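You operate a simulated robot arm through the tools that you are given. There is no shell and no other tool. Be economical: measure what you need, move in short steps, check, and stop when the job is done.

You run a simulated robot arm. Do the job below in one go: nothing can be reset, and whatever is moved stays where it is left.

JOB
Put things in order on the long table. At the end: the brown carton stands on top of the brown wood block; the teal tin from the long table is in the wicker bin; the purple tape roll stands where the black paintbrush stood; the black paintbrush stands where the brown carton stood; whatever was shut is shut again. Leave all else as you found it, and nothing knocked over.

The check looks at the end state, three seconds after you hand in, the way a careful person would. Anything else that was tipped, shoved, dropped, spilled or broken makes it a failure.

ROBOT AND FRAMES
A 7-joint arm with a two-finger parallel gripper, fixed in place. Base frame: the origin is at the foot of the arm, x ahead of it, y to its left, z up; the work surface is at about z = 0. Lengths are in mm, angles in degrees, forces in N, time in s.
With the tool pointing down near the work surface it reaches from about 240 to 620 mm from the base axis. Its first joint turns from -66.0 to 66.0 degrees. Payload 2.6 kg.
Tool frame: the origin (TCP) lies between the finger pads and is the grasp point; the fingertips stand 30 mm ahead of it; z points along the fingers, y is the line along which they close. The gripper opens to 94 mm. The fingers are 28 mm wide and 10 mm thick; the gripper's body (50 by 96 mm) begins 55 mm behind the TCP.
Orientation is that of the tool frame in the base frame, as a unit quaternion [x, y, z, w]. With the fingers straight down and closing along the base's y, the tool's x points along the base's -x, its y along +y and its z along -z.

CONTROLS
- The arm moves only by the tool nudge_tool. Its argument "series" is text: rows parted by semicolons, each of 6 numbers parted by spaces: the shift along the tool's x, y, z in mm, then the turn, a rotation vector about the tool's x, y, z in degrees. In form: x y z wx wy wz; .... A call has 1 to 12 rows; each row shifts and turns the commanded pose from where the row before left it, along the tool's axes as they then stand. "claw" is the opening in per cent of the stroke, from 0 (shut) to 100 (fully open), set as the call begins (left out, the last holds). Each row takes 0.2 s and may step no farther than 50 mm and 8.6 degrees from the row before; otherwise, or with a gripper value out of range, the whole call is refused. Where a pose cannot be reached the arm comes as near as it can. A force on the tool above 40 N (or 10 N above the force at the start of the call, whichever is more), or a blocked arm, ends the call early, and 0.2 s more pass. The fingers move at their own pace (about 72 mm/s each) and stop on an object; they squeeze with about 37 N. The grip force told is the motor's: it shows also when the fingers shut on nothing. Time passes only in rows, and 0.2 s behind the last, so rows that do not move let the fingers close. The reply holds the time, the measured pose of the TCP, the force on the tool along the base axes, the opening and the grip force, in the units named above and with some noise.
- Cameras (640 x 400 px; columns grow to the right, rows downward): "scene" is fixed at [33.4, 422.2, 576.2]; the picture's right is [-0.69, -0.72, 0.00], its down [-0.39, 0.37, -0.84] and it looks along [0.61, -0.58, -0.54] (base axes); focal length 224 px, centre (320, 200). "wrist" rides on the gripper at [-37, 0, -58] in the tool frame; the picture's right is [0.00, -1.00, 0.00], its down [0.97, 0.00, -0.24] and it looks along [0.24, 0.00, 0.97] (tool axes); focal length 218 px, centre (320, 200).
- grab_frame(camera): a new picture of that camera. The clock stands still meanwhile.
- probe_pixels(camera, pixels): for up to 12 pixels [column, row] of the newest picture of that camera ("zoom" is the newest enlarged one), the place [x, y, z] in the base frame of the surface seen there, good to about 2 mm, but the place of the scene camera against the robot may be out by one fixed shift of up to 25 mm in any direction. The clock stands still meanwhile.
- zoom(camera, box): a new picture of the part [left, top, right, bottom] of that camera's present view, enlarged. The clock stands still meanwhile.
- job_done(): hands the job in; it is judged then, once.

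Keep the steps short. Do not move on a guess: measure, check each grasp and each placing, and mend mistakes. In all there are 80 turns and 34 pictures (those below and enlarged ones count). Leave the gripper open and the arm clear of the work at the hand-in unless told otherwise, and finish with a single line.

The tools are called after "Call:" by a JSON object that holds its "op" and its "data". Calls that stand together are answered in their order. nudge_tool: Moves the arm, as the interface text tells. Its arguments: {"type":"object","properties":{"series":{"type":"string"},"claw":{"type":"number"}},"required":["series"]} The other tools are called the same way: grab_frame (camera) takes a picture; probe_pixels (camera, pixels) gives the place of the surface under pixels of a picture; zoom (camera, box) takes an enlarged picture of a part of a camera's view; job_done () hands the job in.

At the start:

```text
clock: 0.0
tcp_pos: [266.7, 127.5, 471.7]
tcp_rot: [0.0, 1.0, 0.0, 0.0]
force: [0.9, 0.5, -0.5]
opening: 94.1
grip_force: 0.0
```

scene: 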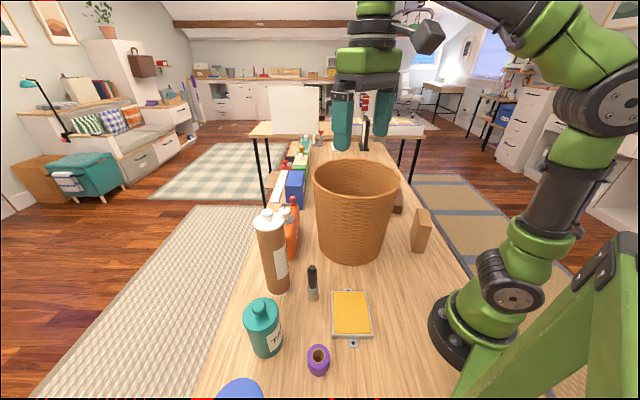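
wrist: 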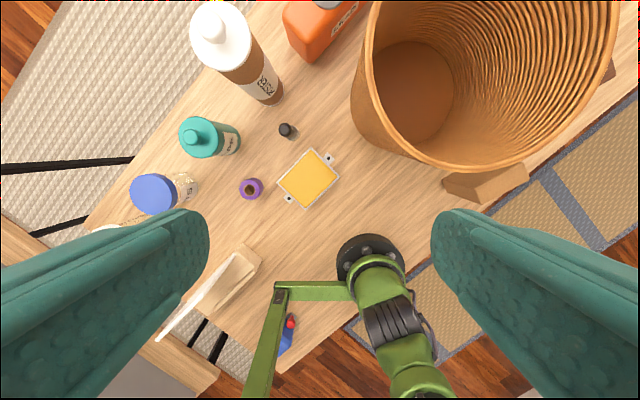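

I see a wicker bin, a teal bottle, a purple roll and a brown box. I'll enlarge parts of the view to identify everything.

Call:
{"op": "zoom", "data": {"camera": "scene", "box": [220, 180, 460, 400]}}

Call:
{"op": "zoom", "data": {"camera": "scene", "box": [240, 80, 440, 220]}}

Call:
{"op": "zoom", "data": {"camera": "wrist", "box": [100, 80, 380, 260]}}

```text
1.82 times, centred on (340, 290) of scene
```

zoom: 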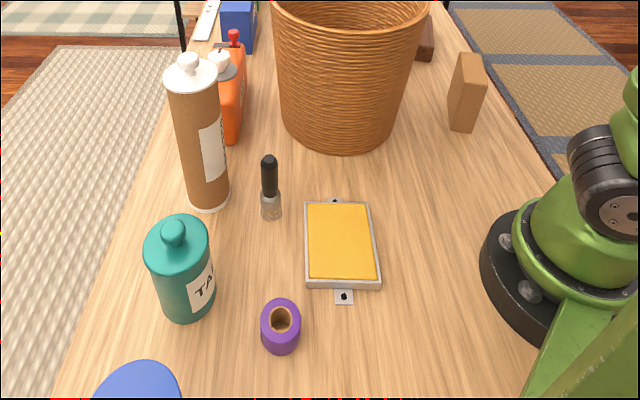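

```text
2.86 times, centred on (340, 150) of scene
```

zoom: 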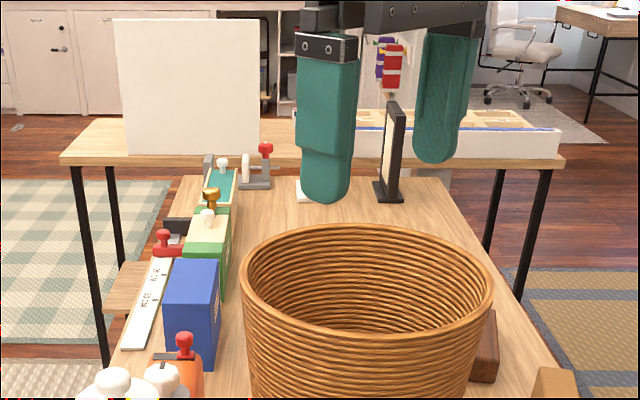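

```text
2.22 times, centred on (240, 170) of wrist
```

zoom: 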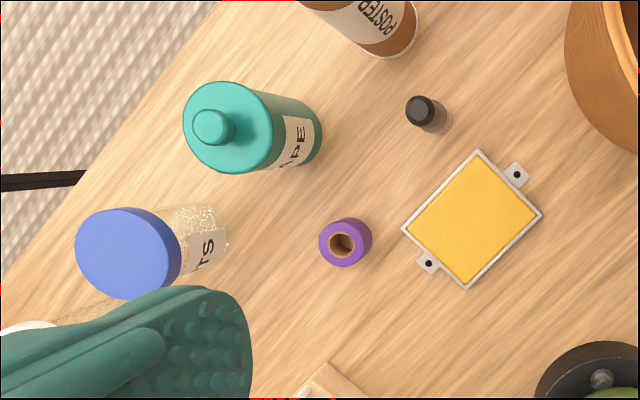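

I can identify the tin ("TAPE", teal), the tape roll, the black brush, the carton (420,230) and the dark wood block behind the bin. Next I'll measure them in both cameras to find the scene camera's shift.

Call:
{"op": "probe_pixels", "data": {"camera": "wrist", "pixels": [[251, 181], [251, 188], [284, 129], [192, 136], [205, 140], [490, 180], [415, 95], [308, 178], [328, 158], [289, 198], [611, 70], [350, 130]]}}

Call:
{"op": "probe_pixels", "data": {"camera": "scene", "pixels": [[318, 350], [318, 356], [312, 267], [262, 304], [261, 312], [418, 212], [424, 220], [350, 312], [398, 205], [355, 165], [395, 185], [315, 180]]}}

```text
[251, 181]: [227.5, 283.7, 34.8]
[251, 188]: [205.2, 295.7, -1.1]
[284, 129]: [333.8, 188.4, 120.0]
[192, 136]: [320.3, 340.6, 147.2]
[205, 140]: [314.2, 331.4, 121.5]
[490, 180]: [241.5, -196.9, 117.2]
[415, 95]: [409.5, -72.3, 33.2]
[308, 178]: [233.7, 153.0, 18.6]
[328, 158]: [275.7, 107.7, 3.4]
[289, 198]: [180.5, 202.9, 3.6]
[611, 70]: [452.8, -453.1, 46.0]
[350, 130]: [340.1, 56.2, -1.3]
```

```text
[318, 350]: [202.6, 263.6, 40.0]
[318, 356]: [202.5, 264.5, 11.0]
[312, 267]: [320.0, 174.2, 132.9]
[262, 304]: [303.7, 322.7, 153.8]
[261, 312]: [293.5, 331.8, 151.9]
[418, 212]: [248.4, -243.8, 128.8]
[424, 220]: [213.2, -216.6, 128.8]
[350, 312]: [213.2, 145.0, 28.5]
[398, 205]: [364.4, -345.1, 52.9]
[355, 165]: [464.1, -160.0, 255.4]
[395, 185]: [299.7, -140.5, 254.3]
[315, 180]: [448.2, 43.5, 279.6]
```

Scene z reads about 10 mm high, and the bin rim is at roughly z 250–270. I'll stay high and move over the carton and block side to measure from close up.

Call:
{"op": "nudge_tool", "data": {"series": "0 -47 0 0 0 0; 0 -47 0 0 0 0; 0 -47 0 0 0 0; 0 -47 0 0 0 0; 0 -47 0 0 0 0; 0 -47 0 0 0 0; 0 -47 0 0 0 0; -30 0 30 0 0 0"}}

Call:
{"op": "grab_frame", "data": {"camera": "wrist"}}

Call:
{"op": "grab_frame", "data": {"camera": "scene"}}

```text
clock: 1.8
tcp_pos: [297.1, -200.9, 440.7]
tcp_rot: [0.0, 1.0, 0.0, 0.0]
force: [-0.3, -0.3, 0.1]
opening: 94.0
grip_force: 0.0
```

```text
28 pictures are left
```

wrist: 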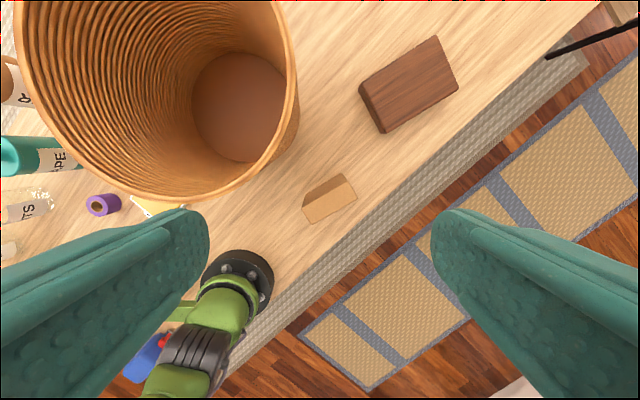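

```text
27 pictures are left
```

scene: 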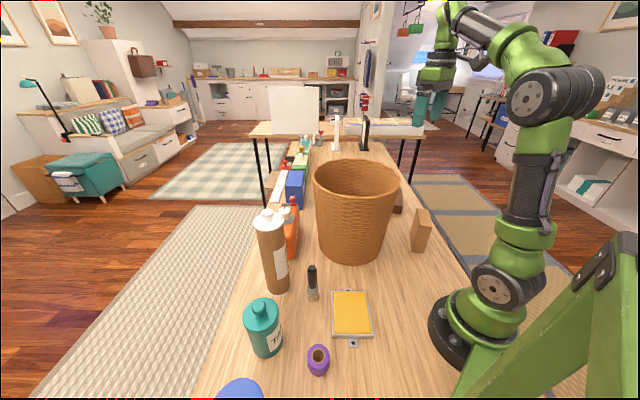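

Now I'll probe the carton top and edges, the wood block corners and the bin rim and floor.

Call:
{"op": "zoom", "data": {"camera": "wrist", "box": [280, 20, 480, 240]}}

Call:
{"op": "probe_pixels", "data": {"camera": "wrist", "pixels": [[306, 206], [350, 177], [354, 196], [312, 222], [330, 200], [436, 40], [455, 72], [384, 104], [362, 86], [387, 128], [410, 80], [240, 110]]}}

Call:
{"op": "probe_pixels", "data": {"camera": "wrist", "pixels": [[293, 90], [264, 170], [170, 199], [100, 180], [52, 120], [22, 40], [275, 20], [230, 160], [282, 110], [195, 110], [240, 56], [340, 150]]}}

```text
1.82 times, centred on (380, 130) of wrist
```

zoom: 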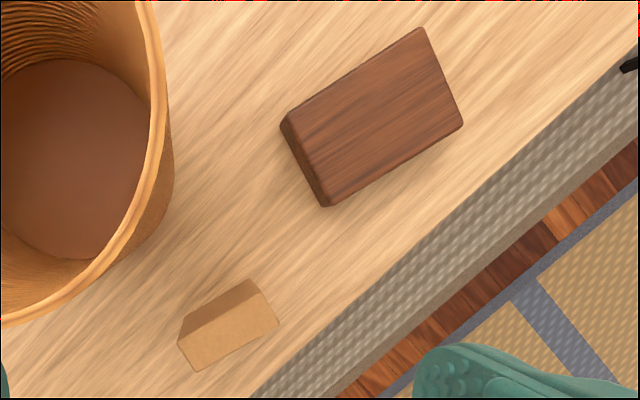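

```text
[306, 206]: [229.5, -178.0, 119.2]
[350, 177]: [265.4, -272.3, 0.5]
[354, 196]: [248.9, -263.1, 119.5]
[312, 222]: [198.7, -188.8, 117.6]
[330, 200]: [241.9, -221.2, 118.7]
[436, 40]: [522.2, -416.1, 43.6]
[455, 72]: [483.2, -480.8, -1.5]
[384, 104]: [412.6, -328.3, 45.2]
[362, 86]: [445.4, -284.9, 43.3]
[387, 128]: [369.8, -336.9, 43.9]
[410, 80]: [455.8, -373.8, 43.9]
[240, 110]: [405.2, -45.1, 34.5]
```

```text
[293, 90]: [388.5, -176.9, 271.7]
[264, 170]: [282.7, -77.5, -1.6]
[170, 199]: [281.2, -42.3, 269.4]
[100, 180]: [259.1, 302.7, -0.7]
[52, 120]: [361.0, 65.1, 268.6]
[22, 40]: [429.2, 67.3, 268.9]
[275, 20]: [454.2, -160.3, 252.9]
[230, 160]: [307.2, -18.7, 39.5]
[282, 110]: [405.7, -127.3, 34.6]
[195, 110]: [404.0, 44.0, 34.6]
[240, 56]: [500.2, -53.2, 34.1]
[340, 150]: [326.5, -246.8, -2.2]
```

The bin centre is about (405,-52), with a rim radius of about 125 at z 270 and its floor at z 35. I'll probe the zoom corners for precise carton and block outlines.

Call:
{"op": "probe_pixels", "data": {"camera": "zoom", "pixels": [[182, 343], [260, 294], [276, 322], [197, 368], [229, 333], [290, 113], [417, 32], [460, 121], [332, 202], [375, 115], [282, 126], [325, 206]]}}

```text
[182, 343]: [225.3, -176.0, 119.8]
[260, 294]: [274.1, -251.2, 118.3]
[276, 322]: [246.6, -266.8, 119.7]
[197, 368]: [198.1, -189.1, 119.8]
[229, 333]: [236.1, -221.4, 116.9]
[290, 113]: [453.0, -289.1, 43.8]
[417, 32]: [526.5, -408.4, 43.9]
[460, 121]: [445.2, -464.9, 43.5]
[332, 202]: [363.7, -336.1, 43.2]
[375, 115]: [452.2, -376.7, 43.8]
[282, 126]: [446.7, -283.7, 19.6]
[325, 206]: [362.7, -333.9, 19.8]
```

The carton is centred at (236,-221), 91×31 mm and 119 high, with its long axis at -57°. The block top is centred at (447,-375) at z 43.8, with the same orientation. I'll go above the carton, turn the tool 57.2° and start down.

Call:
{"op": "nudge_tool", "data": {"series": "30 -10 0 0 0 0; 31 -10.5 0 0 0 0; 0 0 0 0 0 8.17; 0 0 0 0 0 8.17; 0 0 0 0 0 8.17; 0 0 0 0 0 8.17; 0 0 0 0 0 8.17; 0 0 0 0 0 8.17; 0 0 0 0 0 8.18; 0 0 50 0 0 0; 0 0 50 0 0 0; 0 0 50 0 0 0", "claw": 100}}

Call:
{"op": "grab_frame", "data": {"camera": "wrist"}}

```text
clock: 4.4
tcp_pos: [234.4, -221.6, 291.3]
tcp_rot: [0.479, 0.878, 0.001, 0.001]
force: [0.2, -0.4, 0.0]
opening: 94.0
grip_force: 0.0
```

```text
25 pictures are left
```

wrist: 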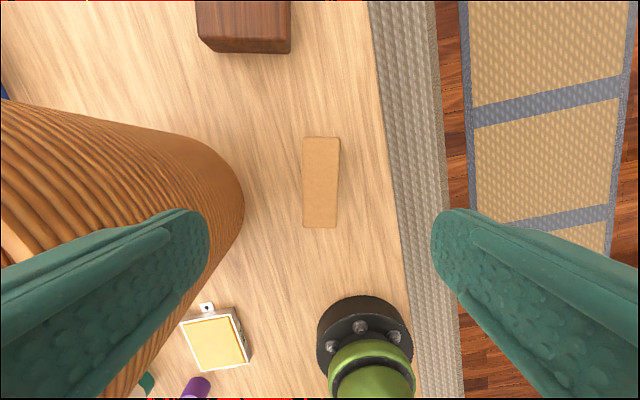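

The carton sits between the fingers at (320,183). I'll check its edges once more at this range.

Call:
{"op": "probe_pixels", "data": {"camera": "wrist", "pixels": [[305, 139], [337, 139], [306, 225], [334, 225], [320, 183], [209, 305], [236, 311], [249, 358], [188, 372]]}}

```text
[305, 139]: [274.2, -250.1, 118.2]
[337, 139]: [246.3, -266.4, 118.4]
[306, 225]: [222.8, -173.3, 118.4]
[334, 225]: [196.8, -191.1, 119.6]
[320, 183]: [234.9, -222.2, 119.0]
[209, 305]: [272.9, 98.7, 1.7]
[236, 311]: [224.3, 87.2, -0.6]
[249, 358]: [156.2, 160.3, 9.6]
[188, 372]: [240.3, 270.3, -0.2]
```

The centre is (235,-220), which matches the TCP. I'll lower to z 85 and then close.

Call:
{"op": "nudge_tool", "data": {"series": "0 0 45 0 0 0; 0 0 45 0 0 0; 0 0 45 0 0 0; 0 0 40 0 0 0; 0 0 31 0 0 0; 0 0 0 0 0 0"}}

Call:
{"op": "nudge_tool", "data": {"series": "0 0 0 0 0 0; 0 0 0 0 0 0; 0 0 0 0 0 0; 0 0 0 0 0 0", "claw": 20}}

```text
clock: 5.8
tcp_pos: [234.7, -221.8, 85.0]
tcp_rot: [0.479, 0.878, 0.0, 0.001]
force: [-0.1, 0.8, -0.3]
opening: 94.1
grip_force: 0.1
```

```text
clock: 6.8
tcp_pos: [235.1, -222.2, 84.7]
tcp_rot: [0.479, 0.878, 0.001, 0.0]
force: [-0.4, 0.6, 0.0]
opening: 43.3
grip_force: 37.1
```

The fingers stopped at 43 mm, though I measured a width of about 32. I'll look before lifting.

Call:
{"op": "grab_frame", "data": {"camera": "wrist"}}

Call:
{"op": "zoom", "data": {"camera": "scene", "box": [360, 150, 500, 270]}}

```text
24 pictures are left
```

wrist: 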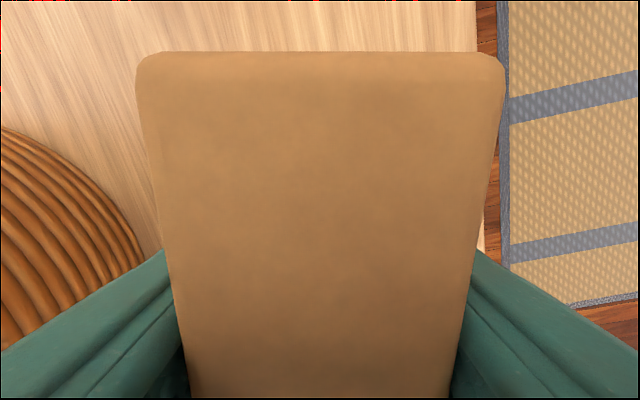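

```text
3.33 times, centred on (430, 210) of scene
```

zoom: 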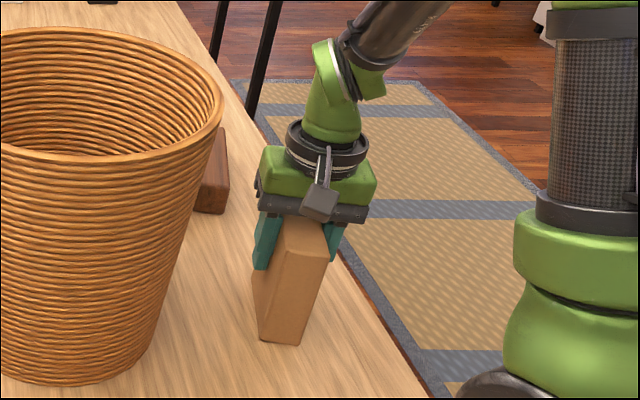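

The carton is properly gripped; it is 43 mm wide and its edges are rounded. Next I lift 90 mm and carry it above the block.

Call:
{"op": "nudge_tool", "data": {"series": "0 0 -45 0 0 0; 0 0 -45 0 0 0; -20 8 0 0 0 0; -40 15.9 0 0 0 0; -40 15.9 0 0 0 0; -40 15.9 0 0 0 0; -40 15.9 0 0 0 0; -40 15.9 0 0 0 0; -20 8 0 0 0 0; 0 0 0 0 0 0"}}

Call:
{"op": "grab_frame", "data": {"camera": "wrist"}}

Call:
{"op": "zoom", "data": {"camera": "scene", "box": [340, 120, 480, 220]}}

```text
clock: 9.0
tcp_pos: [445.0, -373.3, 173.8]
tcp_rot: [0.478, 0.878, 0.001, 0.0]
force: [0.2, -0.2, -0.2]
opening: 43.3
grip_force: 37.2
```

```text
22 pictures are left
```

wrist: 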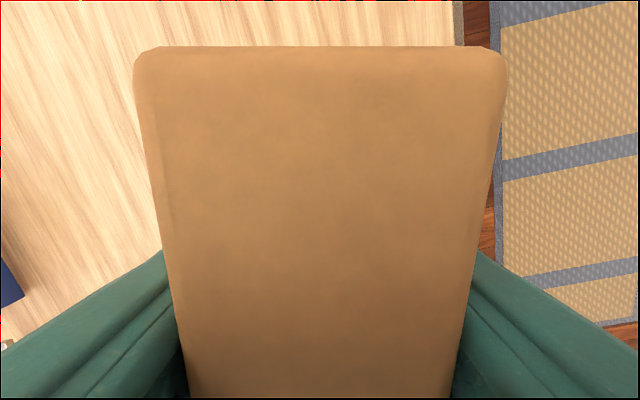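

```text
4.00 times, centred on (410, 170) of scene
```

zoom: 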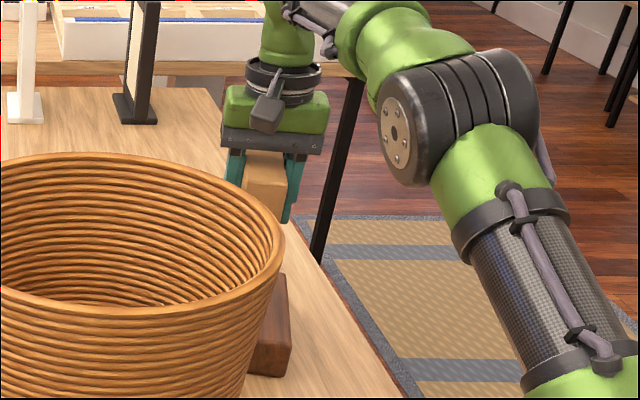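

The carton is above the block. I'll lower it gently until the force shows contact, expected near z 128.

Call:
{"op": "nudge_tool", "data": {"series": "0 0 20 0 0 0; 0 0 15 0 0 0; 0 0 5 0 0 0; 0 0 2 0 0 0; 0 0 1.5 0 0 0; 0 0 1 0 0 0; 0 0 0 0 0 0"}}

```text
clock: 10.6
tcp_pos: [445.7, -372.6, 130.2]
tcp_rot: [0.48, 0.878, 0.0, 0.0]
force: [-0.1, -0.8, -0.3]
opening: 43.2
grip_force: 36.8
```

No contact yet at 130.2, so I'll go down in 1 mm steps.

Call:
{"op": "nudge_tool", "data": {"series": "0 0 1 0 0 0; 0 0 0.8 0 0 0; 0 0 0.6 0 0 0; 0 0 0 0 0 0"}}

```text
clock: 11.6
tcp_pos: [446.4, -371.6, 129.6]
tcp_rot: [0.478, 0.878, 0.0, 0.002]
force: [-3.2, 2.6, 15.0]
opening: 43.2
grip_force: 37.1
```

Contact, at 15 N upward. I'll ease off 1.2 mm and release.

Call:
{"op": "nudge_tool", "data": {"series": "0 0 -1.2 0 0 0; 0 0 0 0 0 0"}}

Call:
{"op": "nudge_tool", "data": {"series": "0 0 0 0 0 0; 0 0 0 0 0 0; 0 0 0 0 0 0; 0 0 0 0 0 0", "claw": 100}}

Call:
{"op": "nudge_tool", "data": {"series": "0 0 -45 0 0 0; 0 0 -45 0 0 0; 0 0 -45 0 0 0; 0 0 -45 0 0 0; 0 0 -45 0 0 0; 0 0 -45 0 0 0; 0 0 0 0 0 0"}}

Call:
{"op": "grab_frame", "data": {"camera": "wrist"}}

```text
clock: 12.2
tcp_pos: [446.4, -370.9, 129.3]
tcp_rot: [0.478, 0.878, -0.001, 0.001]
force: [1.6, -2.6, 11.1]
opening: 43.3
grip_force: 37.2
```

```text
clock: 13.2
tcp_pos: [446.1, -372.2, 128.2]
tcp_rot: [0.478, 0.878, -0.001, -0.001]
force: [0.1, -0.7, 0.3]
opening: 94.1
grip_force: 0.1
```

```text
clock: 14.8
tcp_pos: [434.6, -321.2, 324.4]
tcp_rot: [0.479, 0.878, 0.001, 0.0]
force: [0.9, -0.3, 0.1]
opening: 93.9
grip_force: 0.0
out of reach, approached as far as the arm can: row 3, 4, 5, 6
```

```text
20 pictures are left
```

wrist: 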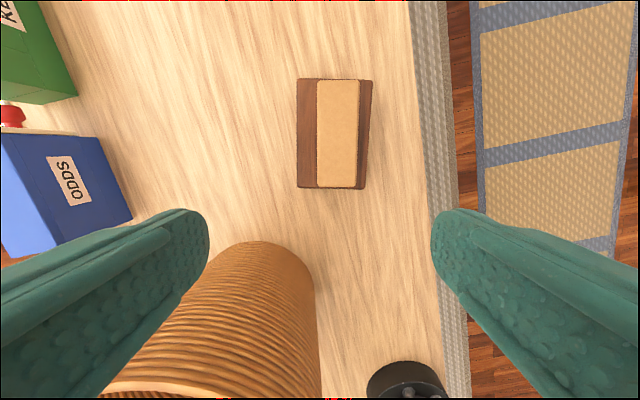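

The carton stands squarely on the block. The arm hit its reach limit while rising, so I'll pull back toward the base and re-read the pose.

Call:
{"op": "nudge_tool", "data": {"series": "45 -17 0 0 0 0; 45 -17 0 0 0 0; 45 -17 0 0 0 0; 0 0 0 0 0 0"}}

```text
clock: 15.8
tcp_pos: [316.9, -237.9, 324.2]
tcp_rot: [0.479, 0.878, 0.001, 0.001]
force: [-0.3, -0.8, 0.6]
opening: 94.0
grip_force: 0.1
```

Clear. I'll rise to about 440, turn back, and cross over to the brush and tape area.

Call:
{"op": "nudge_tool", "data": {"series": "0 0 -40 0 0 -8.17; 0 0 -40 0 0 -8.17; 0 0 -36 0 0 -8.17; 0 0 0 0 0 -8.17; 0 0 0 0 0 -8.17; 0 0 0 0 0 -8.17; 0 0 0 0 0 -8.18; 0 45 0 0 0 0; 0 45 0 0 0 0; 0 45 0 0 0 0; 0 45 0 0 0 0; 0 45 0 0 0 0"}}

Call:
{"op": "nudge_tool", "data": {"series": "0 45 0 0 0 0; 0 45 0 0 0 0; 0 45 0 0 0 0; 0 45 0 0 0 0; 0 30 20 0 0 0; 0 0 30 0 0 0; 0 0 0 0 0 0"}}

Call:
{"op": "grab_frame", "data": {"camera": "wrist"}}

```text
clock: 18.4
tcp_pos: [316.5, -12.2, 442.0]
tcp_rot: [0.0, 1.0, -0.001, -0.001]
force: [0.3, 0.4, -0.2]
opening: 93.9
grip_force: 0.1
```

```text
clock: 20.0
tcp_pos: [318.3, 198.2, 390.8]
tcp_rot: [0.0, 1.0, 0.001, 0.0]
force: [0.2, -0.4, -0.3]
opening: 93.9
grip_force: 0.0
```

```text
19 pictures are left
```

wrist: 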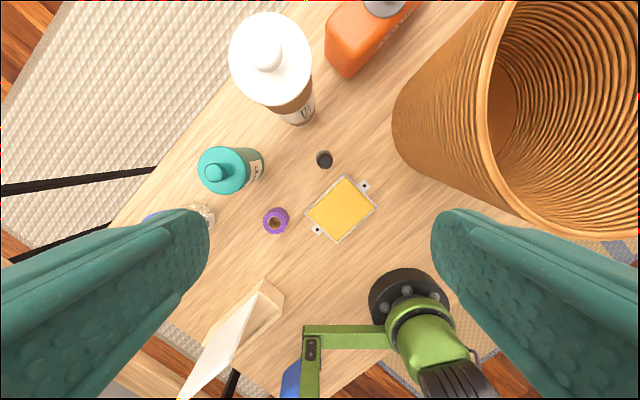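

I'll probe the brush, bottle, tin and tape outlines from here.

Call:
{"op": "probe_pixels", "data": {"camera": "wrist", "pixels": [[325, 160], [320, 155], [232, 70], [290, 95], [270, 15], [300, 120], [217, 171], [200, 172], [240, 168], [225, 192], [266, 222], [286, 222]]}}

Call:
{"op": "zoom", "data": {"camera": "wrist", "box": [180, 120, 390, 250]}}

```text
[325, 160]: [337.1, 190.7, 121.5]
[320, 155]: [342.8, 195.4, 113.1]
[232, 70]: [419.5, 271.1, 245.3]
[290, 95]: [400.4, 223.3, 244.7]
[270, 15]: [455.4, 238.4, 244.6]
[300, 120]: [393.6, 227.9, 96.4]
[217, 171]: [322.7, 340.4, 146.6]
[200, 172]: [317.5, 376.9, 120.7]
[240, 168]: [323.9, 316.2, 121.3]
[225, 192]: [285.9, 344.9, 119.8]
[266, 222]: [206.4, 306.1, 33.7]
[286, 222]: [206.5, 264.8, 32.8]
```

```text
3.05 times, centred on (285, 185) of wrist
```

zoom: 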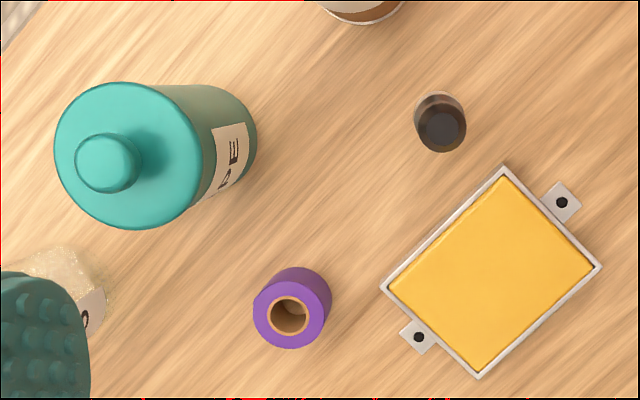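

The brush is at (337,190.5), its top at z 121. The tall bottle at about (428,243) is nearby, so I'll turn the tool 28° to keep the fingers and camera away from it. I'll half-open, centre above the brush and come partway down.

Call:
{"op": "nudge_tool", "data": {"series": "-18.7 -7.7 0 0 0 0; 0 0 0 0 0 7; 0 0 0 0 0 7; 0 0 0 0 0 7; 0 0 0 0 0 7; 0 0 45 0 0 0; 0 0 45 0 0 0; 0 0 45 0 0 0; 0 0 0 0 0 0", "claw": 65}}

Call:
{"op": "grab_frame", "data": {"camera": "wrist"}}

```text
clock: 22.0
tcp_pos: [338.2, 189.3, 256.4]
tcp_rot: [0.242, 0.97, 0.001, 0.0]
force: [0.5, -0.3, -0.8]
opening: 61.0
grip_force: 0.0
```

```text
17 pictures are left
```

wrist: 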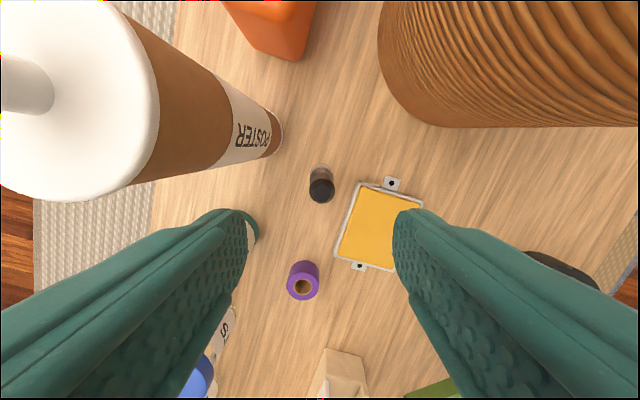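

The brush is centred at (321,190). I'll probe it together with the tape and tin once more, then descend.

Call:
{"op": "probe_pixels", "data": {"camera": "wrist", "pixels": [[321, 190], [313, 188], [329, 188], [321, 170], [294, 286], [311, 286], [303, 277], [303, 297]]}}

Call:
{"op": "nudge_tool", "data": {"series": "0 0 45 0 0 0; 0 0 45 0 0 0; 0 0 45 0 0 0; 0 0 40 0 0 0; 0 0 6 0 0 0; 0 0 0 0 0 0"}}

Call:
{"op": "nudge_tool", "data": {"series": "0 0 0 0 0 0; 0 0 0 0 0 0; 0 0 0 0 0 0; 0 0 0 0 0 0", "claw": 5}}

Call:
{"op": "zoom", "data": {"camera": "scene", "box": [220, 180, 420, 320]}}

```text
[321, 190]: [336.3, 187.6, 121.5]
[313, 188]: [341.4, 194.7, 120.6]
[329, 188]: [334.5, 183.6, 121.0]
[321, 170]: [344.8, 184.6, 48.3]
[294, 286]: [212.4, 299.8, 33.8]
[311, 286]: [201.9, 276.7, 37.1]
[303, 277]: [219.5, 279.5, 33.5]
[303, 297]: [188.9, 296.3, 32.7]
```

```text
clock: 23.4
tcp_pos: [336.9, 192.0, 76.1]
tcp_rot: [0.241, 0.97, 0.0, 0.0]
force: [-0.4, -0.2, 0.2]
opening: 61.1
grip_force: 0.0
```

```text
clock: 24.4
tcp_pos: [336.8, 191.7, 76.5]
tcp_rot: [0.241, 0.97, 0.001, 0.001]
force: [-1.0, -0.3, 7.9]
opening: 23.7
grip_force: 37.2
```

```text
2.86 times, centred on (320, 250) of scene
```

zoom: 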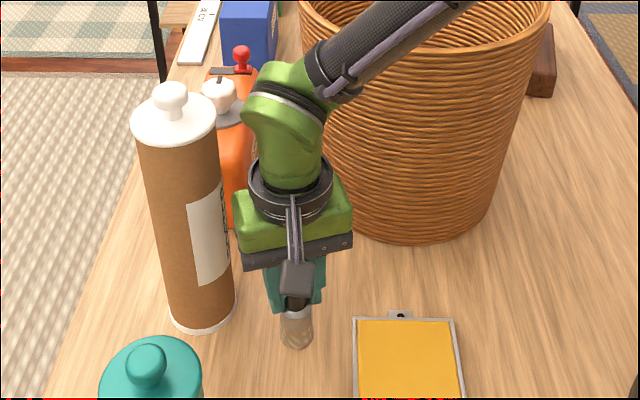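

The brush is gripped at 24 mm opening. I'll lift straight up to about z 400 and turn.

Call:
{"op": "nudge_tool", "data": {"series": "0 0 -30 0 0 0; 0 0 -49 0 0 0; 0 0 -49 0 0 0; 0 0 -49 0 0 0; 0 0 -49 0 0 0; 0 0 -49 0 0 0; 0 0 -47 0 0 0; 0 0 0 0 0 7.3; 0 0 0 0 0 7.3; 0 0 0 0 0 7.3; 0 0 0 0 0 7.3; 0 0 0 0 0 0"}}

Call:
{"op": "grab_frame", "data": {"camera": "scene"}}

```text
clock: 27.0
tcp_pos: [337.0, 191.2, 398.2]
tcp_rot: [0.479, 0.878, 0.0, 0.0]
force: [0.3, -0.3, 0.0]
opening: 23.9
grip_force: 37.2
```

```text
15 pictures are left
```

scene: 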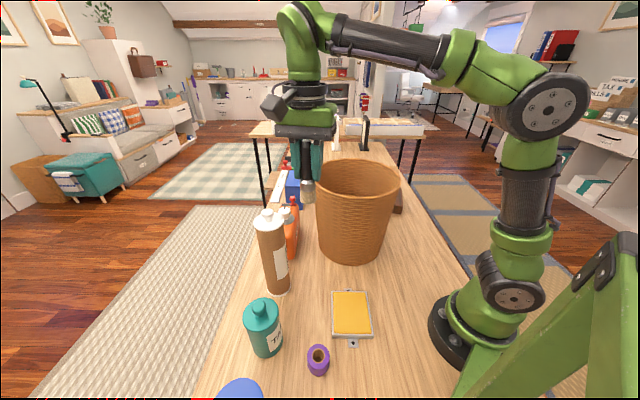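

The brush is held vertical and nothing else moved. Now I carry it across, high, to the carton's old spot.

Call:
{"op": "nudge_tool", "data": {"series": "-20 -21 0 0 0 0; -29.1 -30.85 0 0 0 0; -29.1 -30.85 0 0 0 0; -29.1 -30.85 0 0 0 0; -29.1 -30.85 0 0 0 0; -29.1 -30.85 0 0 0 0; -29.1 -30.85 0 0 0 0; -29.1 -30.85 0 0 0 0; -29.1 -30.85 0 0 0 0; -29.1 -30.85 0 0 0 0; -9.1 -9.85 0 0 0 0; 0 0 0 0 0 0"}}

Call:
{"op": "nudge_tool", "data": {"series": "0 0 48 0 0 0; 0 0 48 0 0 0; 0 0 48 0 0 0; 0 0 48 0 0 0; 0 0 48 0 0 0; 0 0 48 0 0 0; 0 0 24 0 0 0; 0 0 4 0 0 0; 0 0 2 0 0 0; 0 0 0 0 0 0"}}

```text
clock: 29.6
tcp_pos: [234.6, -221.2, 398.2]
tcp_rot: [0.478, 0.878, 0.0, 0.0]
force: [0.3, -0.1, -1.0]
opening: 23.9
grip_force: 36.7
```

```text
clock: 31.8
tcp_pos: [235.3, -221.0, 80.4]
tcp_rot: [0.479, 0.878, 0.0, 0.001]
force: [-1.0, 0.5, -0.9]
opening: 23.8
grip_force: 37.5
```

At z 80.4, with the table expected around 76. I'll step down to contact.

Call:
{"op": "nudge_tool", "data": {"series": "0 0 1.5 0 0 0; 0 0 1 0 0 0; 0 0 0.7 0 0 0; 0 0 0 0 0 0"}}

```text
clock: 32.8
tcp_pos: [234.6, -220.0, 77.2]
tcp_rot: [0.479, 0.878, 0.0, -0.001]
force: [0.5, 0.8, 0.1]
opening: 23.9
grip_force: 37.3
```

Call:
{"op": "nudge_tool", "data": {"series": "0 0 0.7 0 0 0; 0 0 0.6 0 0 0; 0 0 0 0 0 0"}}

```text
clock: 33.6
tcp_pos: [234.5, -220.2, 76.7]
tcp_rot: [0.48, 0.877, 0.0, 0.001]
force: [-8.8, 5.0, 36.0]
opening: 23.8
grip_force: 37.2
```

Firm contact at z 76.7. I'll ease off 1 mm, release and rise.

Call:
{"op": "nudge_tool", "data": {"series": "0 0 -0.9 0 0 0; 0 0 0 0 0 0"}}

Call:
{"op": "nudge_tool", "data": {"series": "0 0 0 0 0 0; 0 0 0 0 0 0; 0 0 0 0 0 0", "claw": 65}}

Call:
{"op": "nudge_tool", "data": {"series": "0 0 -25 0 0 0; 0 0 -45 0 0 0; 0 0 -48 0 0 0; 0 0 -48 0 0 0; 0 0 -48 0 0 0; 0 0 -48 0 0 0; 0 0 -48 0 0 0; 0 0 0 0 0 0"}}

Call:
{"op": "grab_frame", "data": {"camera": "wrist"}}

```text
clock: 34.2
tcp_pos: [236.2, -221.3, 75.6]
tcp_rot: [0.478, 0.878, -0.001, 0.001]
force: [0.5, -1.7, 12.9]
opening: 23.7
grip_force: 36.8
```

```text
clock: 35.0
tcp_pos: [235.5, -220.7, 77.1]
tcp_rot: [0.479, 0.878, 0.0, 0.0]
force: [-0.1, 0.1, -0.8]
opening: 61.1
grip_force: 0.0
```

```text
clock: 36.8
tcp_pos: [234.9, -221.2, 387.4]
tcp_rot: [0.479, 0.878, 0.0, -0.001]
force: [0.3, -0.1, -0.6]
opening: 61.2
grip_force: 0.1
```

```text
14 pictures are left
```

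wrist: 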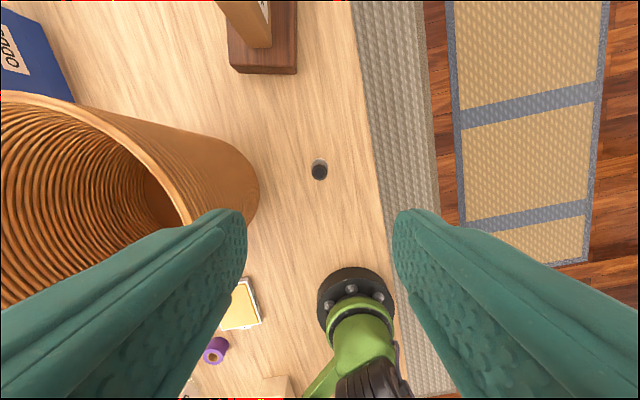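

The brush stands upright at the carton's old spot (319,170). Now I'll cross back, high, toward the tape roll while turning the tool. I want the closing line near 141° so the fingers avoid the yellow tray.

Call:
{"op": "nudge_tool", "data": {"series": "0 0 0 0 0 -8.17; 0 0 0 0 0 -8.17; 0 0 0 0 0 -8.17; 0 0 0 0 0 -8.17; 0 0 0 0 0 -8.17; 0 0 0 0 0 -8.17; 0 0 0 0 0 -8.18; 0 49 0 0 0 0; 0 49 0 0 0 0; 0 49 0 0 0 0; 0 49 0 0 0 0; 0 49 0 0 0 0", "claw": 75}}

Call:
{"op": "nudge_tool", "data": {"series": "5 43.8 0 0 0 0; 5 43.8 0 0 0 0; 5 43.8 0 0 0 0; 5 43.8 0 0 0 0; 5 43.8 0 0 0 0; 5 43.8 0 0 0 0; 0 0 0 0 0 -8.5; 0 0 0 0 0 -8.5; 0 0 0 0 0 -8.5; 0 0 0 0 0 -8.5; 0 0 0 0 0 -8.5; 0 0 0 0 0 -8.5"}}

Call:
{"op": "grab_frame", "data": {"camera": "wrist"}}

```text
clock: 39.4
tcp_pos: [235.3, 25.6, 387.5]
tcp_rot: [0.001, 1.0, 0.001, 0.001]
force: [-0.2, 0.2, -0.3]
opening: 70.5
grip_force: 0.1
```

```text
clock: 42.0
tcp_pos: [203.9, 287.1, 386.0]
tcp_rot: [-0.432, 0.902, 0.0, 0.0]
force: [-0.2, 0.3, 0.0]
opening: 70.6
grip_force: 0.1
```

```text
13 pictures are left
```

wrist: 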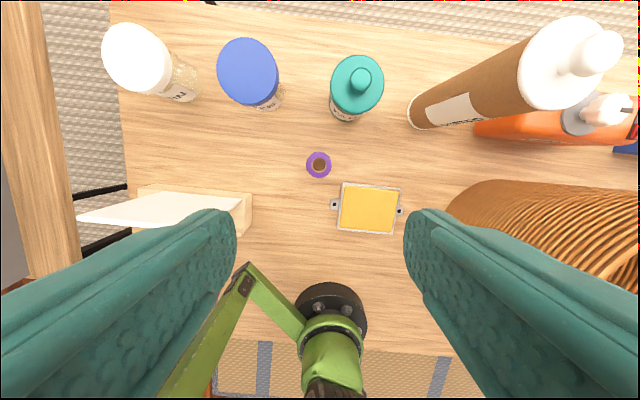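

The tape is at (319,165). To its left and right the way is clear; the tray is below it in the image. I'll probe the edges.

Call:
{"op": "probe_pixels", "data": {"camera": "wrist", "pixels": [[309, 166], [329, 166], [319, 157], [319, 175], [333, 205], [342, 184], [398, 187], [250, 195], [362, 78], [336, 85], [380, 85], [355, 58]]}}

Call:
{"op": "zoom", "data": {"camera": "wrist", "box": [260, 40, 420, 240]}}

```text
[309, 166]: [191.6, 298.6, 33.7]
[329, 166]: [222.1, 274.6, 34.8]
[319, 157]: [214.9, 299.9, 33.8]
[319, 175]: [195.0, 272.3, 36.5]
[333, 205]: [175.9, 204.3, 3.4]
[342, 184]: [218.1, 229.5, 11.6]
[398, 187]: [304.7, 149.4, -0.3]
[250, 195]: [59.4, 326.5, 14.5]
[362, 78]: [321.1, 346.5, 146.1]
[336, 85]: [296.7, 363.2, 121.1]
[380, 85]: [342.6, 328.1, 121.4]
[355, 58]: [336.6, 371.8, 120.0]
```

```text
2.00 times, centred on (340, 140) of wrist
```

zoom: 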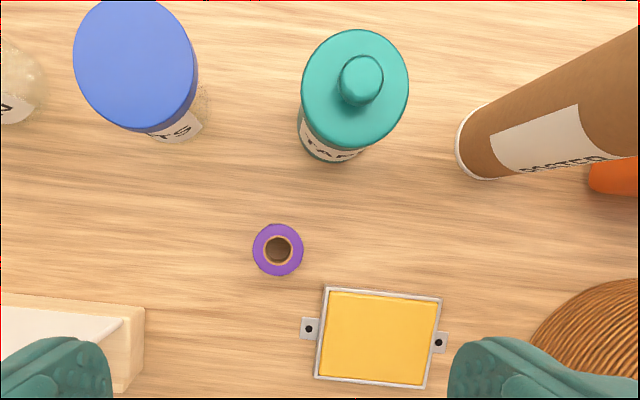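

The tape centre is (206,286.5), its top at z 34. I'll adjust by 2 mm and descend so the fingertips reach about z 6.

Call:
{"op": "nudge_tool", "data": {"series": "-0.8 -2.1 40 0 0 0; 0 0 48 0 0 0; 0 0 48 0 0 0; 0 0 48 0 0 0; 0 0 48 0 0 0; 0 0 48 0 0 0; 0 0 48 0 0 0; 0 0 16 0 0 0; 0 0 6 0 0 0; 0 0 0 0 0 0"}}

Call:
{"op": "nudge_tool", "data": {"series": "0 0 0 0 0 0; 0 0 0 0 0 0; 0 0 0 0 0 0; 0 0 0 0 0 0", "claw": 25}}

Call:
{"op": "grab_frame", "data": {"camera": "wrist"}}

```text
clock: 44.2
tcp_pos: [207.1, 286.5, 36.7]
tcp_rot: [-0.43, 0.903, 0.0, 0.001]
force: [0.1, -0.6, -0.2]
opening: 70.4
grip_force: 0.1
```

```text
clock: 45.2
tcp_pos: [207.4, 285.6, 37.0]
tcp_rot: [-0.43, 0.903, 0.0, 0.0]
force: [-0.3, -0.1, 0.3]
opening: 46.3
grip_force: 36.6
```

```text
11 pictures are left
```

wrist: 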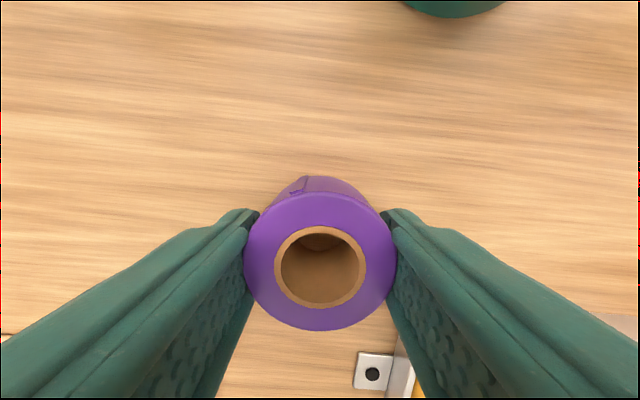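

The tape is gripped cleanly at 46 mm. I'll lift 120 mm and carry it to the brush's old spot (337,190).

Call:
{"op": "nudge_tool", "data": {"series": "0 0 -40 0 0 0; 0 0 -40 0 0 0; 0 0 -40 0 0 0; -1.83 -40.3 0 0 0 0; -1.83 -40.3 0 0 0 0; -1.83 -40.3 0 0 0 0; -1.83 -40.3 0 0 0 0; 0 0 0 0 0 0"}}

Call:
{"op": "zoom", "data": {"camera": "scene", "box": [220, 180, 460, 400]}}

```text
clock: 47.0
tcp_pos: [336.3, 190.2, 155.9]
tcp_rot: [-0.43, 0.903, -0.001, 0.001]
force: [0.1, 0.5, -0.6]
opening: 46.5
grip_force: 37.1
```

```text
1.82 times, centred on (340, 290) of scene
```

zoom: 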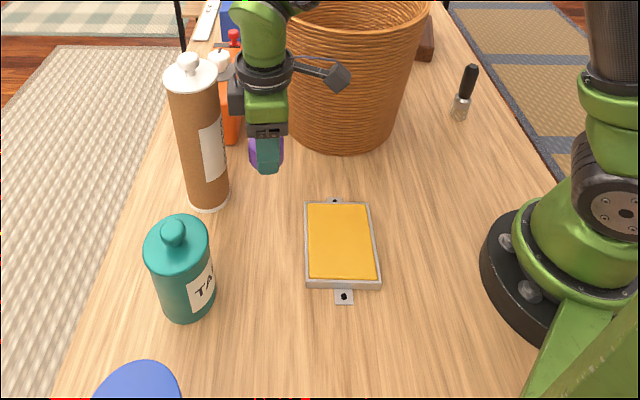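

The tape hangs above the target spot with nothing near it. Lowering to just above the table.

Call:
{"op": "nudge_tool", "data": {"series": "0 0 45 0 0 0; 0 0 45 0 0 0; 0 0 20 0 0 0; 0 0 5 0 0 0; 0 0 2 0 0 0; 0 0 1 0 0 0; 0 0 0 0 0 0"}}

Call:
{"op": "nudge_tool", "data": {"series": "0 0 0.7 0 0 0; 0 0 0.6 0 0 0; 0 0 0 0 0 0"}}

```text
clock: 48.6
tcp_pos: [336.9, 190.3, 38.6]
tcp_rot: [-0.431, 0.902, -0.001, 0.0]
force: [0.2, -0.7, -1.3]
opening: 46.7
grip_force: 36.6
```

```text
clock: 49.4
tcp_pos: [337.1, 190.0, 36.7]
tcp_rot: [-0.43, 0.903, 0.0, 0.0]
force: [-0.7, 0.9, -0.3]
opening: 46.5
grip_force: 37.3
```

Call:
{"op": "nudge_tool", "data": {"series": "0 0 0.6 0 0 0; 0 0 0 0 0 0"}}

```text
clock: 50.0
tcp_pos: [337.2, 190.5, 36.4]
tcp_rot: [-0.431, 0.902, 0.0, 0.001]
force: [-2.6, -1.5, 7.6]
opening: 46.0
grip_force: 36.7
```

Light contact at 7.6 N. Releasing and rising.

Call:
{"op": "nudge_tool", "data": {"series": "0 0 0 0 0 0; 0 0 0 0 0 0; 0 0 0 0 0 0", "claw": 75}}

Call:
{"op": "nudge_tool", "data": {"series": "0 0 -25 0 0 0; 0 0 -48 0 0 0; 0 0 -48 0 0 0; 0 0 -48 0 0 0; 0 0 -48 0 0 0; 0 0 -48 0 0 0; 0 0 -48 0 0 0; 0 0 0 0 0 0"}}

Call:
{"op": "grab_frame", "data": {"camera": "wrist"}}

```text
clock: 50.8
tcp_pos: [337.2, 189.7, 35.9]
tcp_rot: [-0.43, 0.903, -0.001, 0.0]
force: [-0.1, 0.4, 0.0]
opening: 70.5
grip_force: 0.0
```

```text
clock: 52.6
tcp_pos: [338.4, 190.4, 349.9]
tcp_rot: [-0.431, 0.903, 0.0, 0.0]
force: [0.2, 0.7, 0.8]
opening: 70.5
grip_force: 0.1
```

```text
9 pictures are left
```

wrist: 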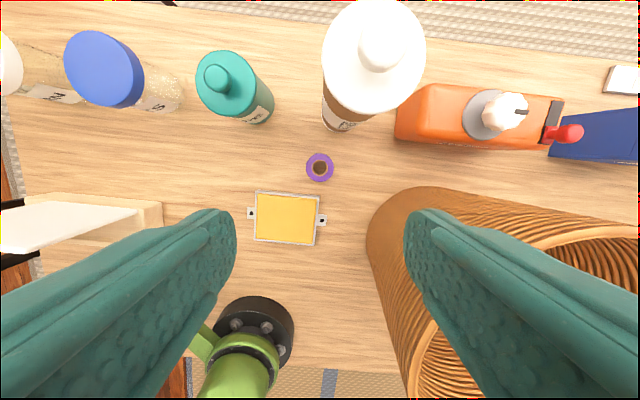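

The tape stands at the brush's spot (320,168). Next is the tin: I'll probe its lid edges and neighbours, and check the bin's inner rim.

Call:
{"op": "probe_pixels", "data": {"camera": "wrist", "pixels": [[200, 88], [252, 84], [229, 55], [225, 114], [217, 78], [135, 80], [105, 70], [180, 95], [320, 158], [320, 180], [560, 235], [500, 245]]}}

```text
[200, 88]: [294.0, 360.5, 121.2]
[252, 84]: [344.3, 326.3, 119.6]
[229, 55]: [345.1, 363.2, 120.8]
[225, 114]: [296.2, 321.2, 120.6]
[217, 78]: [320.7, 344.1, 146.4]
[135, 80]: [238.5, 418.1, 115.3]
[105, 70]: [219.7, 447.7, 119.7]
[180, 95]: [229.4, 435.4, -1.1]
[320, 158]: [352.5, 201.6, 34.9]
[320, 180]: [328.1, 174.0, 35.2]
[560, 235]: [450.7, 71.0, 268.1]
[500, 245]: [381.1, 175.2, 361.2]
```

The tin centre is (320,343), about 66 mm across, with the knob top at z 147. I'll move above it with the claw fully open and come partway down.

Call:
{"op": "nudge_tool", "data": {"series": "-26.75 27.65 0 0 0 0; -26.75 27.65 0 0 0 0; -26.75 27.65 0 0 0 0; -26.75 27.65 0 0 0 0; 0 0 45 0 0 0; 0 0 45 0 0 0; 0 0 40 0 0 0; 0 0 0 0 0 0", "claw": 100}}

Call:
{"op": "grab_frame", "data": {"camera": "wrist"}}

```text
clock: 54.4
tcp_pos: [317.6, 343.7, 219.5]
tcp_rot: [-0.43, 0.903, 0.0, 0.0]
force: [0.5, 0.1, 0.5]
opening: 94.1
grip_force: 0.0
```

```text
8 pictures are left
```

wrist: 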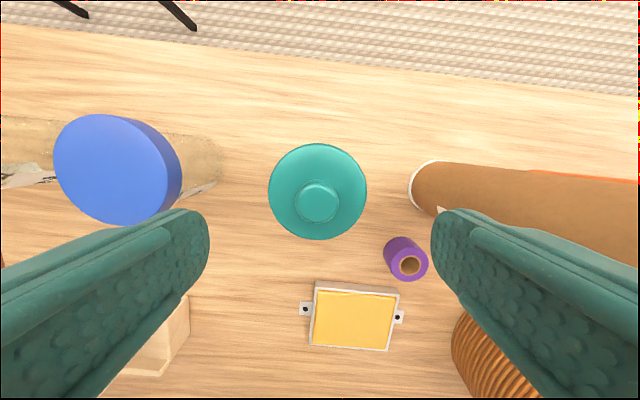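

It is centred, with the lid spanning 268–366 between the fingers. I'll lower to z 104 and close.

Call:
{"op": "nudge_tool", "data": {"series": "0 0 40 0 0 0; 0 0 40 0 0 0; 0 0 25 0 0 0; 0 0 10.5 0 0 0; 0 0 0 0 0 0"}}

Call:
{"op": "nudge_tool", "data": {"series": "0 0 0 0 0 0; 0 0 0 0 0 0; 0 0 0 0 0 0; 0 0 0 0 0 0", "claw": 50}}

Call:
{"op": "nudge_tool", "data": {"series": "0 0 -10 0 0 0; 0 0 -10 0 0 0; 0 0 0 0 0 0"}}

Call:
{"op": "zoom", "data": {"camera": "scene", "box": [200, 200, 400, 400]}}

```text
clock: 55.6
tcp_pos: [318.5, 343.4, 103.7]
tcp_rot: [-0.43, 0.903, 0.001, 0.0]
force: [0.0, -0.3, 0.5]
opening: 94.0
grip_force: 0.0
```

```text
clock: 56.6
tcp_pos: [318.6, 344.5, 104.5]
tcp_rot: [-0.43, 0.903, 0.0, 0.0]
force: [-1.3, 0.6, -0.5]
opening: 73.6
grip_force: 36.2
```

```text
clock: 57.4
tcp_pos: [318.8, 343.3, 122.9]
tcp_rot: [-0.43, 0.903, -0.001, 0.0]
force: [0.8, -0.4, -1.2]
opening: 73.5
grip_force: 37.5
```

```text
2.00 times, centred on (300, 300) of scene
```

zoom: 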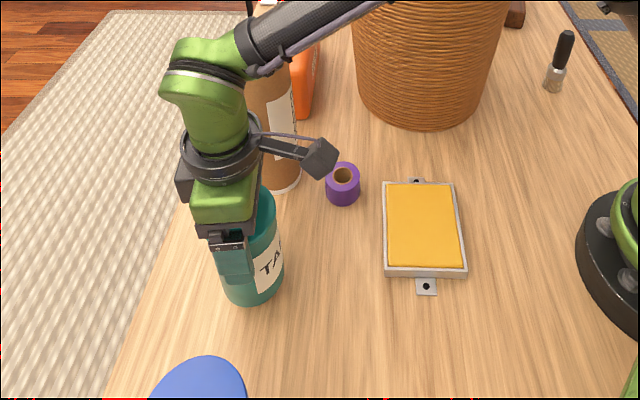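

The tin is held and clear of the table. I'll rise to about z 400, drawing slightly inward to stay in reach, and turn the tool back.

Call:
{"op": "nudge_tool", "data": {"series": "0 0 -40 0 0 0; 0 0 -40 0 0 0; 0 0 -40 0 0 0; 12 0 -40 0 0 0; 12 0 -40 0 0 0; 12 0 -40 0 0 0; 12 0 -42 0 0 8.5; 0 0 0 0 0 8.5; 0 0 0 0 0 8.5; 0 0 0 0 0 8.5; 0 0 0 0 0 8.5; 0 0 0 0 0 8.5"}}

```text
clock: 60.0
tcp_pos: [288.0, 307.2, 405.8]
tcp_rot: [0.002, 1.0, 0.0, 0.0]
force: [-0.6, 0.9, -1.3]
opening: 73.5
grip_force: 36.5
```

The pose is as planned. Now I move over the bin centre (405,-52).

Call:
{"op": "nudge_tool", "data": {"series": "-7 -22 0 0 0 0; -14.6 -44.9 0 0 0 0; -14.6 -44.9 0 0 0 0; -14.6 -44.9 0 0 0 0; -14.6 -44.9 0 0 0 0; -14.6 -44.9 0 0 0 0; -14.6 -44.9 0 0 0 0; -14.6 -44.9 0 0 0 0; -7.8 -22.9 0 0 0 0; 0 0 0 0 0 0"}}

Call:
{"op": "grab_frame", "data": {"camera": "scene"}}

```text
clock: 62.2
tcp_pos: [404.5, -54.0, 406.9]
tcp_rot: [0.0, 1.0, 0.0, 0.0]
force: [0.4, -0.6, -1.4]
opening: 73.6
grip_force: 37.2
```

```text
6 pictures are left
```

scene: 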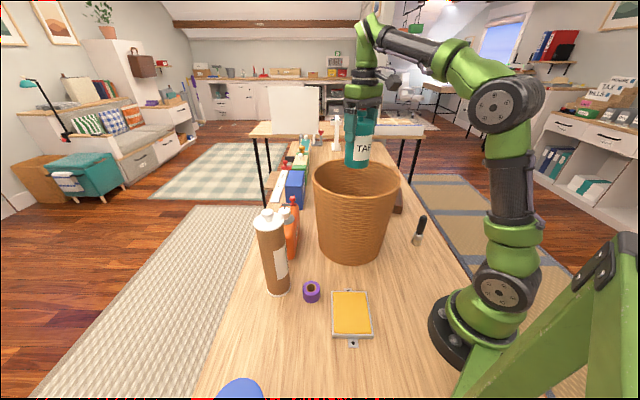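

The tin hangs above the bin opening. I'll lower in steps to about z 235 and check the arm-to-rim clearance.

Call:
{"op": "nudge_tool", "data": {"series": "0 0 40 0 0 0; 0 0 40 0 0 0; 0 0 40 0 0 0; 0 0 30 0 0 0; 0 0 20 0 0 0; 0 0 0 0 0 0"}}

Call:
{"op": "zoom", "data": {"camera": "scene", "box": [280, 80, 480, 280]}}

```text
clock: 63.6
tcp_pos: [403.9, -53.9, 235.2]
tcp_rot: [0.001, 1.0, -0.001, -0.001]
force: [0.5, 0.1, -0.9]
opening: 73.7
grip_force: 37.2
```

```text
2.00 times, centred on (380, 180) of scene
```

zoom: 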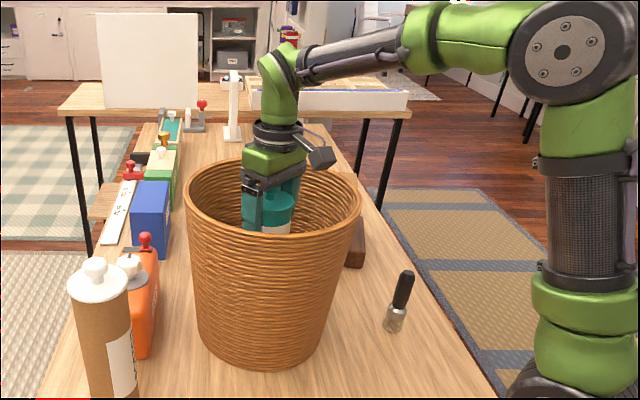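

The clearances look good: the accessory box will pass inside the rim and the forearm stays above. I'll lower slowly to z 150, with the force guard active.

Call:
{"op": "nudge_tool", "data": {"series": "0 0 15 0 0 0; 0 0 15 0 0 0; 0 0 15 0 0 0; 0 0 15 0 0 0; 0 0 0 0 0 0"}}

Call:
{"op": "zoom", "data": {"camera": "scene", "box": [280, 80, 480, 280]}}

```text
clock: 64.8
tcp_pos: [406.6, -53.4, 175.1]
tcp_rot: [0.0, 1.0, -0.001, 0.0]
force: [0.3, 0.5, -2.1]
opening: 73.6
grip_force: 36.9
```

```text
2.00 times, centred on (380, 180) of scene
```

zoom: 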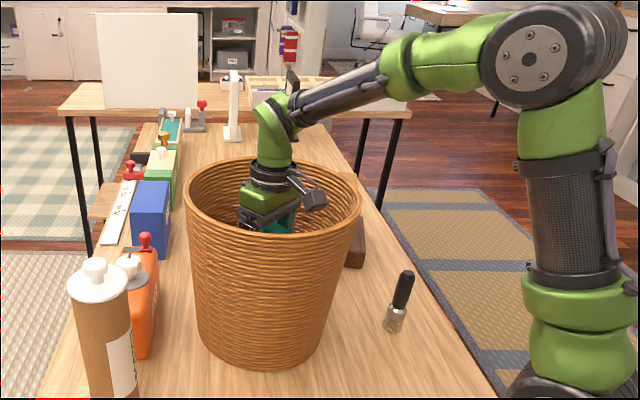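

There is still plenty of room, and 36 mm remain to the bin floor. Continuing in small steps.

Call:
{"op": "nudge_tool", "data": {"series": "0 0 10 0 0 0; 0 0 10 0 0 0; 0 0 7 0 0 0; 0 0 4 0 0 0; 0 0 1.5 0 0 0; 0 0 0 0 0 0"}}

Call:
{"op": "nudge_tool", "data": {"series": "0 0 1 0 0 0; 0 0 1 0 0 0; 0 0 0 0 0 0"}}

```text
clock: 66.2
tcp_pos: [405.0, -53.2, 143.3]
tcp_rot: [0.0, 1.0, 0.0, 0.0]
force: [-0.5, 0.8, -1.5]
opening: 73.7
grip_force: 36.6
```

```text
clock: 67.0
tcp_pos: [405.1, -53.1, 140.0]
tcp_rot: [0.0, 1.0, 0.0, 0.0]
force: [-0.5, -0.2, -1.2]
opening: 73.8
grip_force: 37.1
```

Call:
{"op": "nudge_tool", "data": {"series": "0 0 0.8 0 0 0; 0 0 0.7 0 0 0; 0 0 0 0 0 0"}}

```text
clock: 67.8
tcp_pos: [404.2, -52.9, 140.4]
tcp_rot: [0.0, 1.0, 0.0, 0.0]
force: [0.2, 0.4, -2.0]
opening: 73.4
grip_force: 37.1
```

Call:
{"op": "nudge_tool", "data": {"series": "0 0 0.7 0 0 0; 0 0 0.7 0 0 0; 0 0 0 0 0 0"}}

```text
clock: 68.6
tcp_pos: [405.0, -53.8, 138.8]
tcp_rot: [-0.001, 1.0, 0.0, 0.001]
force: [-1.7, 1.0, 5.6]
opening: 73.6
grip_force: 36.7
```

Light contact with the bin floor. I'll release and rise straight up.

Call:
{"op": "nudge_tool", "data": {"series": "0 0 0 0 0 0; 0 0 0 0 0 0; 0 0 0 0 0 0", "claw": 95}}

Call:
{"op": "nudge_tool", "data": {"series": "0 0 -20 0 0 0; 0 0 -40 0 0 0; 0 0 -48 0 0 0; 0 0 -48 0 0 0; 0 0 -48 0 0 0; 0 0 -48 0 0 0; 0 0 -30 0 0 0; 0 0 0 0 0 0"}}

Call:
{"op": "grab_frame", "data": {"camera": "wrist"}}

```text
clock: 69.4
tcp_pos: [405.7, -53.3, 137.5]
tcp_rot: [0.0, 1.0, 0.0, 0.0]
force: [-1.2, -0.4, -0.7]
opening: 89.3
grip_force: 0.2
```

```text
clock: 71.2
tcp_pos: [404.9, -52.4, 421.0]
tcp_rot: [0.0, 1.0, 0.0, 0.0]
force: [0.3, -0.7, 0.5]
opening: 89.1
grip_force: 0.1
```

```text
3 pictures are left
```

wrist: 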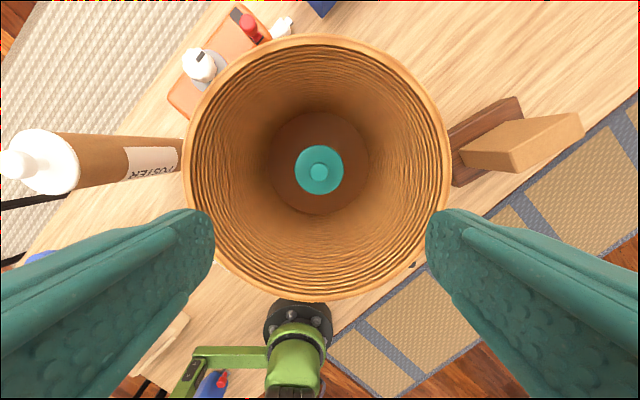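

The tin stands upright in the bin. I'll retreat near the start pose and do a final scene check.

Call:
{"op": "nudge_tool", "data": {"series": "25 33 -10 0 0 0; 25 33 -10 0 0 0; 25 33 -10 0 0 0; 25 33 -10 0 0 0; 25 33 -5 0 0 0; 0 0 0 0 0 0", "claw": 100}}

Call:
{"op": "grab_frame", "data": {"camera": "scene"}}

Call:
{"op": "grab_frame", "data": {"camera": "wrist"}}

```text
clock: 72.6
tcp_pos: [279.7, 111.3, 466.0]
tcp_rot: [0.0, 1.0, 0.0, 0.0]
force: [0.3, -0.3, -0.3]
opening: 93.8
grip_force: 0.1
```

```text
2 pictures are left
```

scene: 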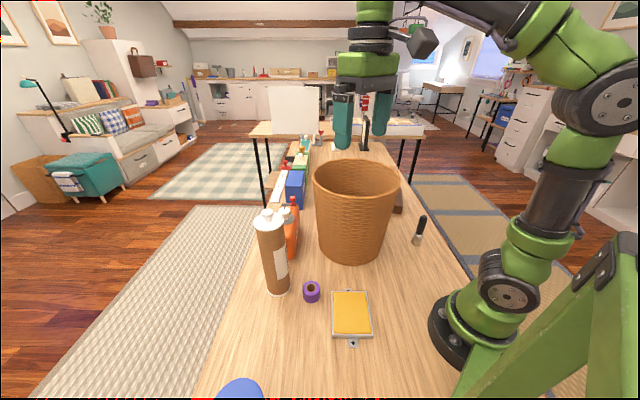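

```text
1 pictures are left
```

wrist: 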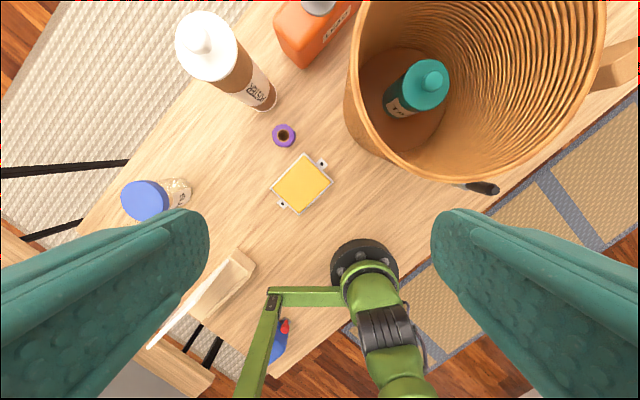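

Everything is in place: carton on the block, brush at the carton's spot, tape at the brush's spot, tin upright in the bin. Nothing else moved and nothing was opened, so I'm handing in.

Call:
{"op": "job_done", "data": {}}

```text
The job is handed in.
```

The job is handed in: the carton is on the wood block, the brush is where the carton stood, the tape roll is where the brush stood, and the teal tin is upright in the wicker bin, with nothing else seen moved and nothing opened.
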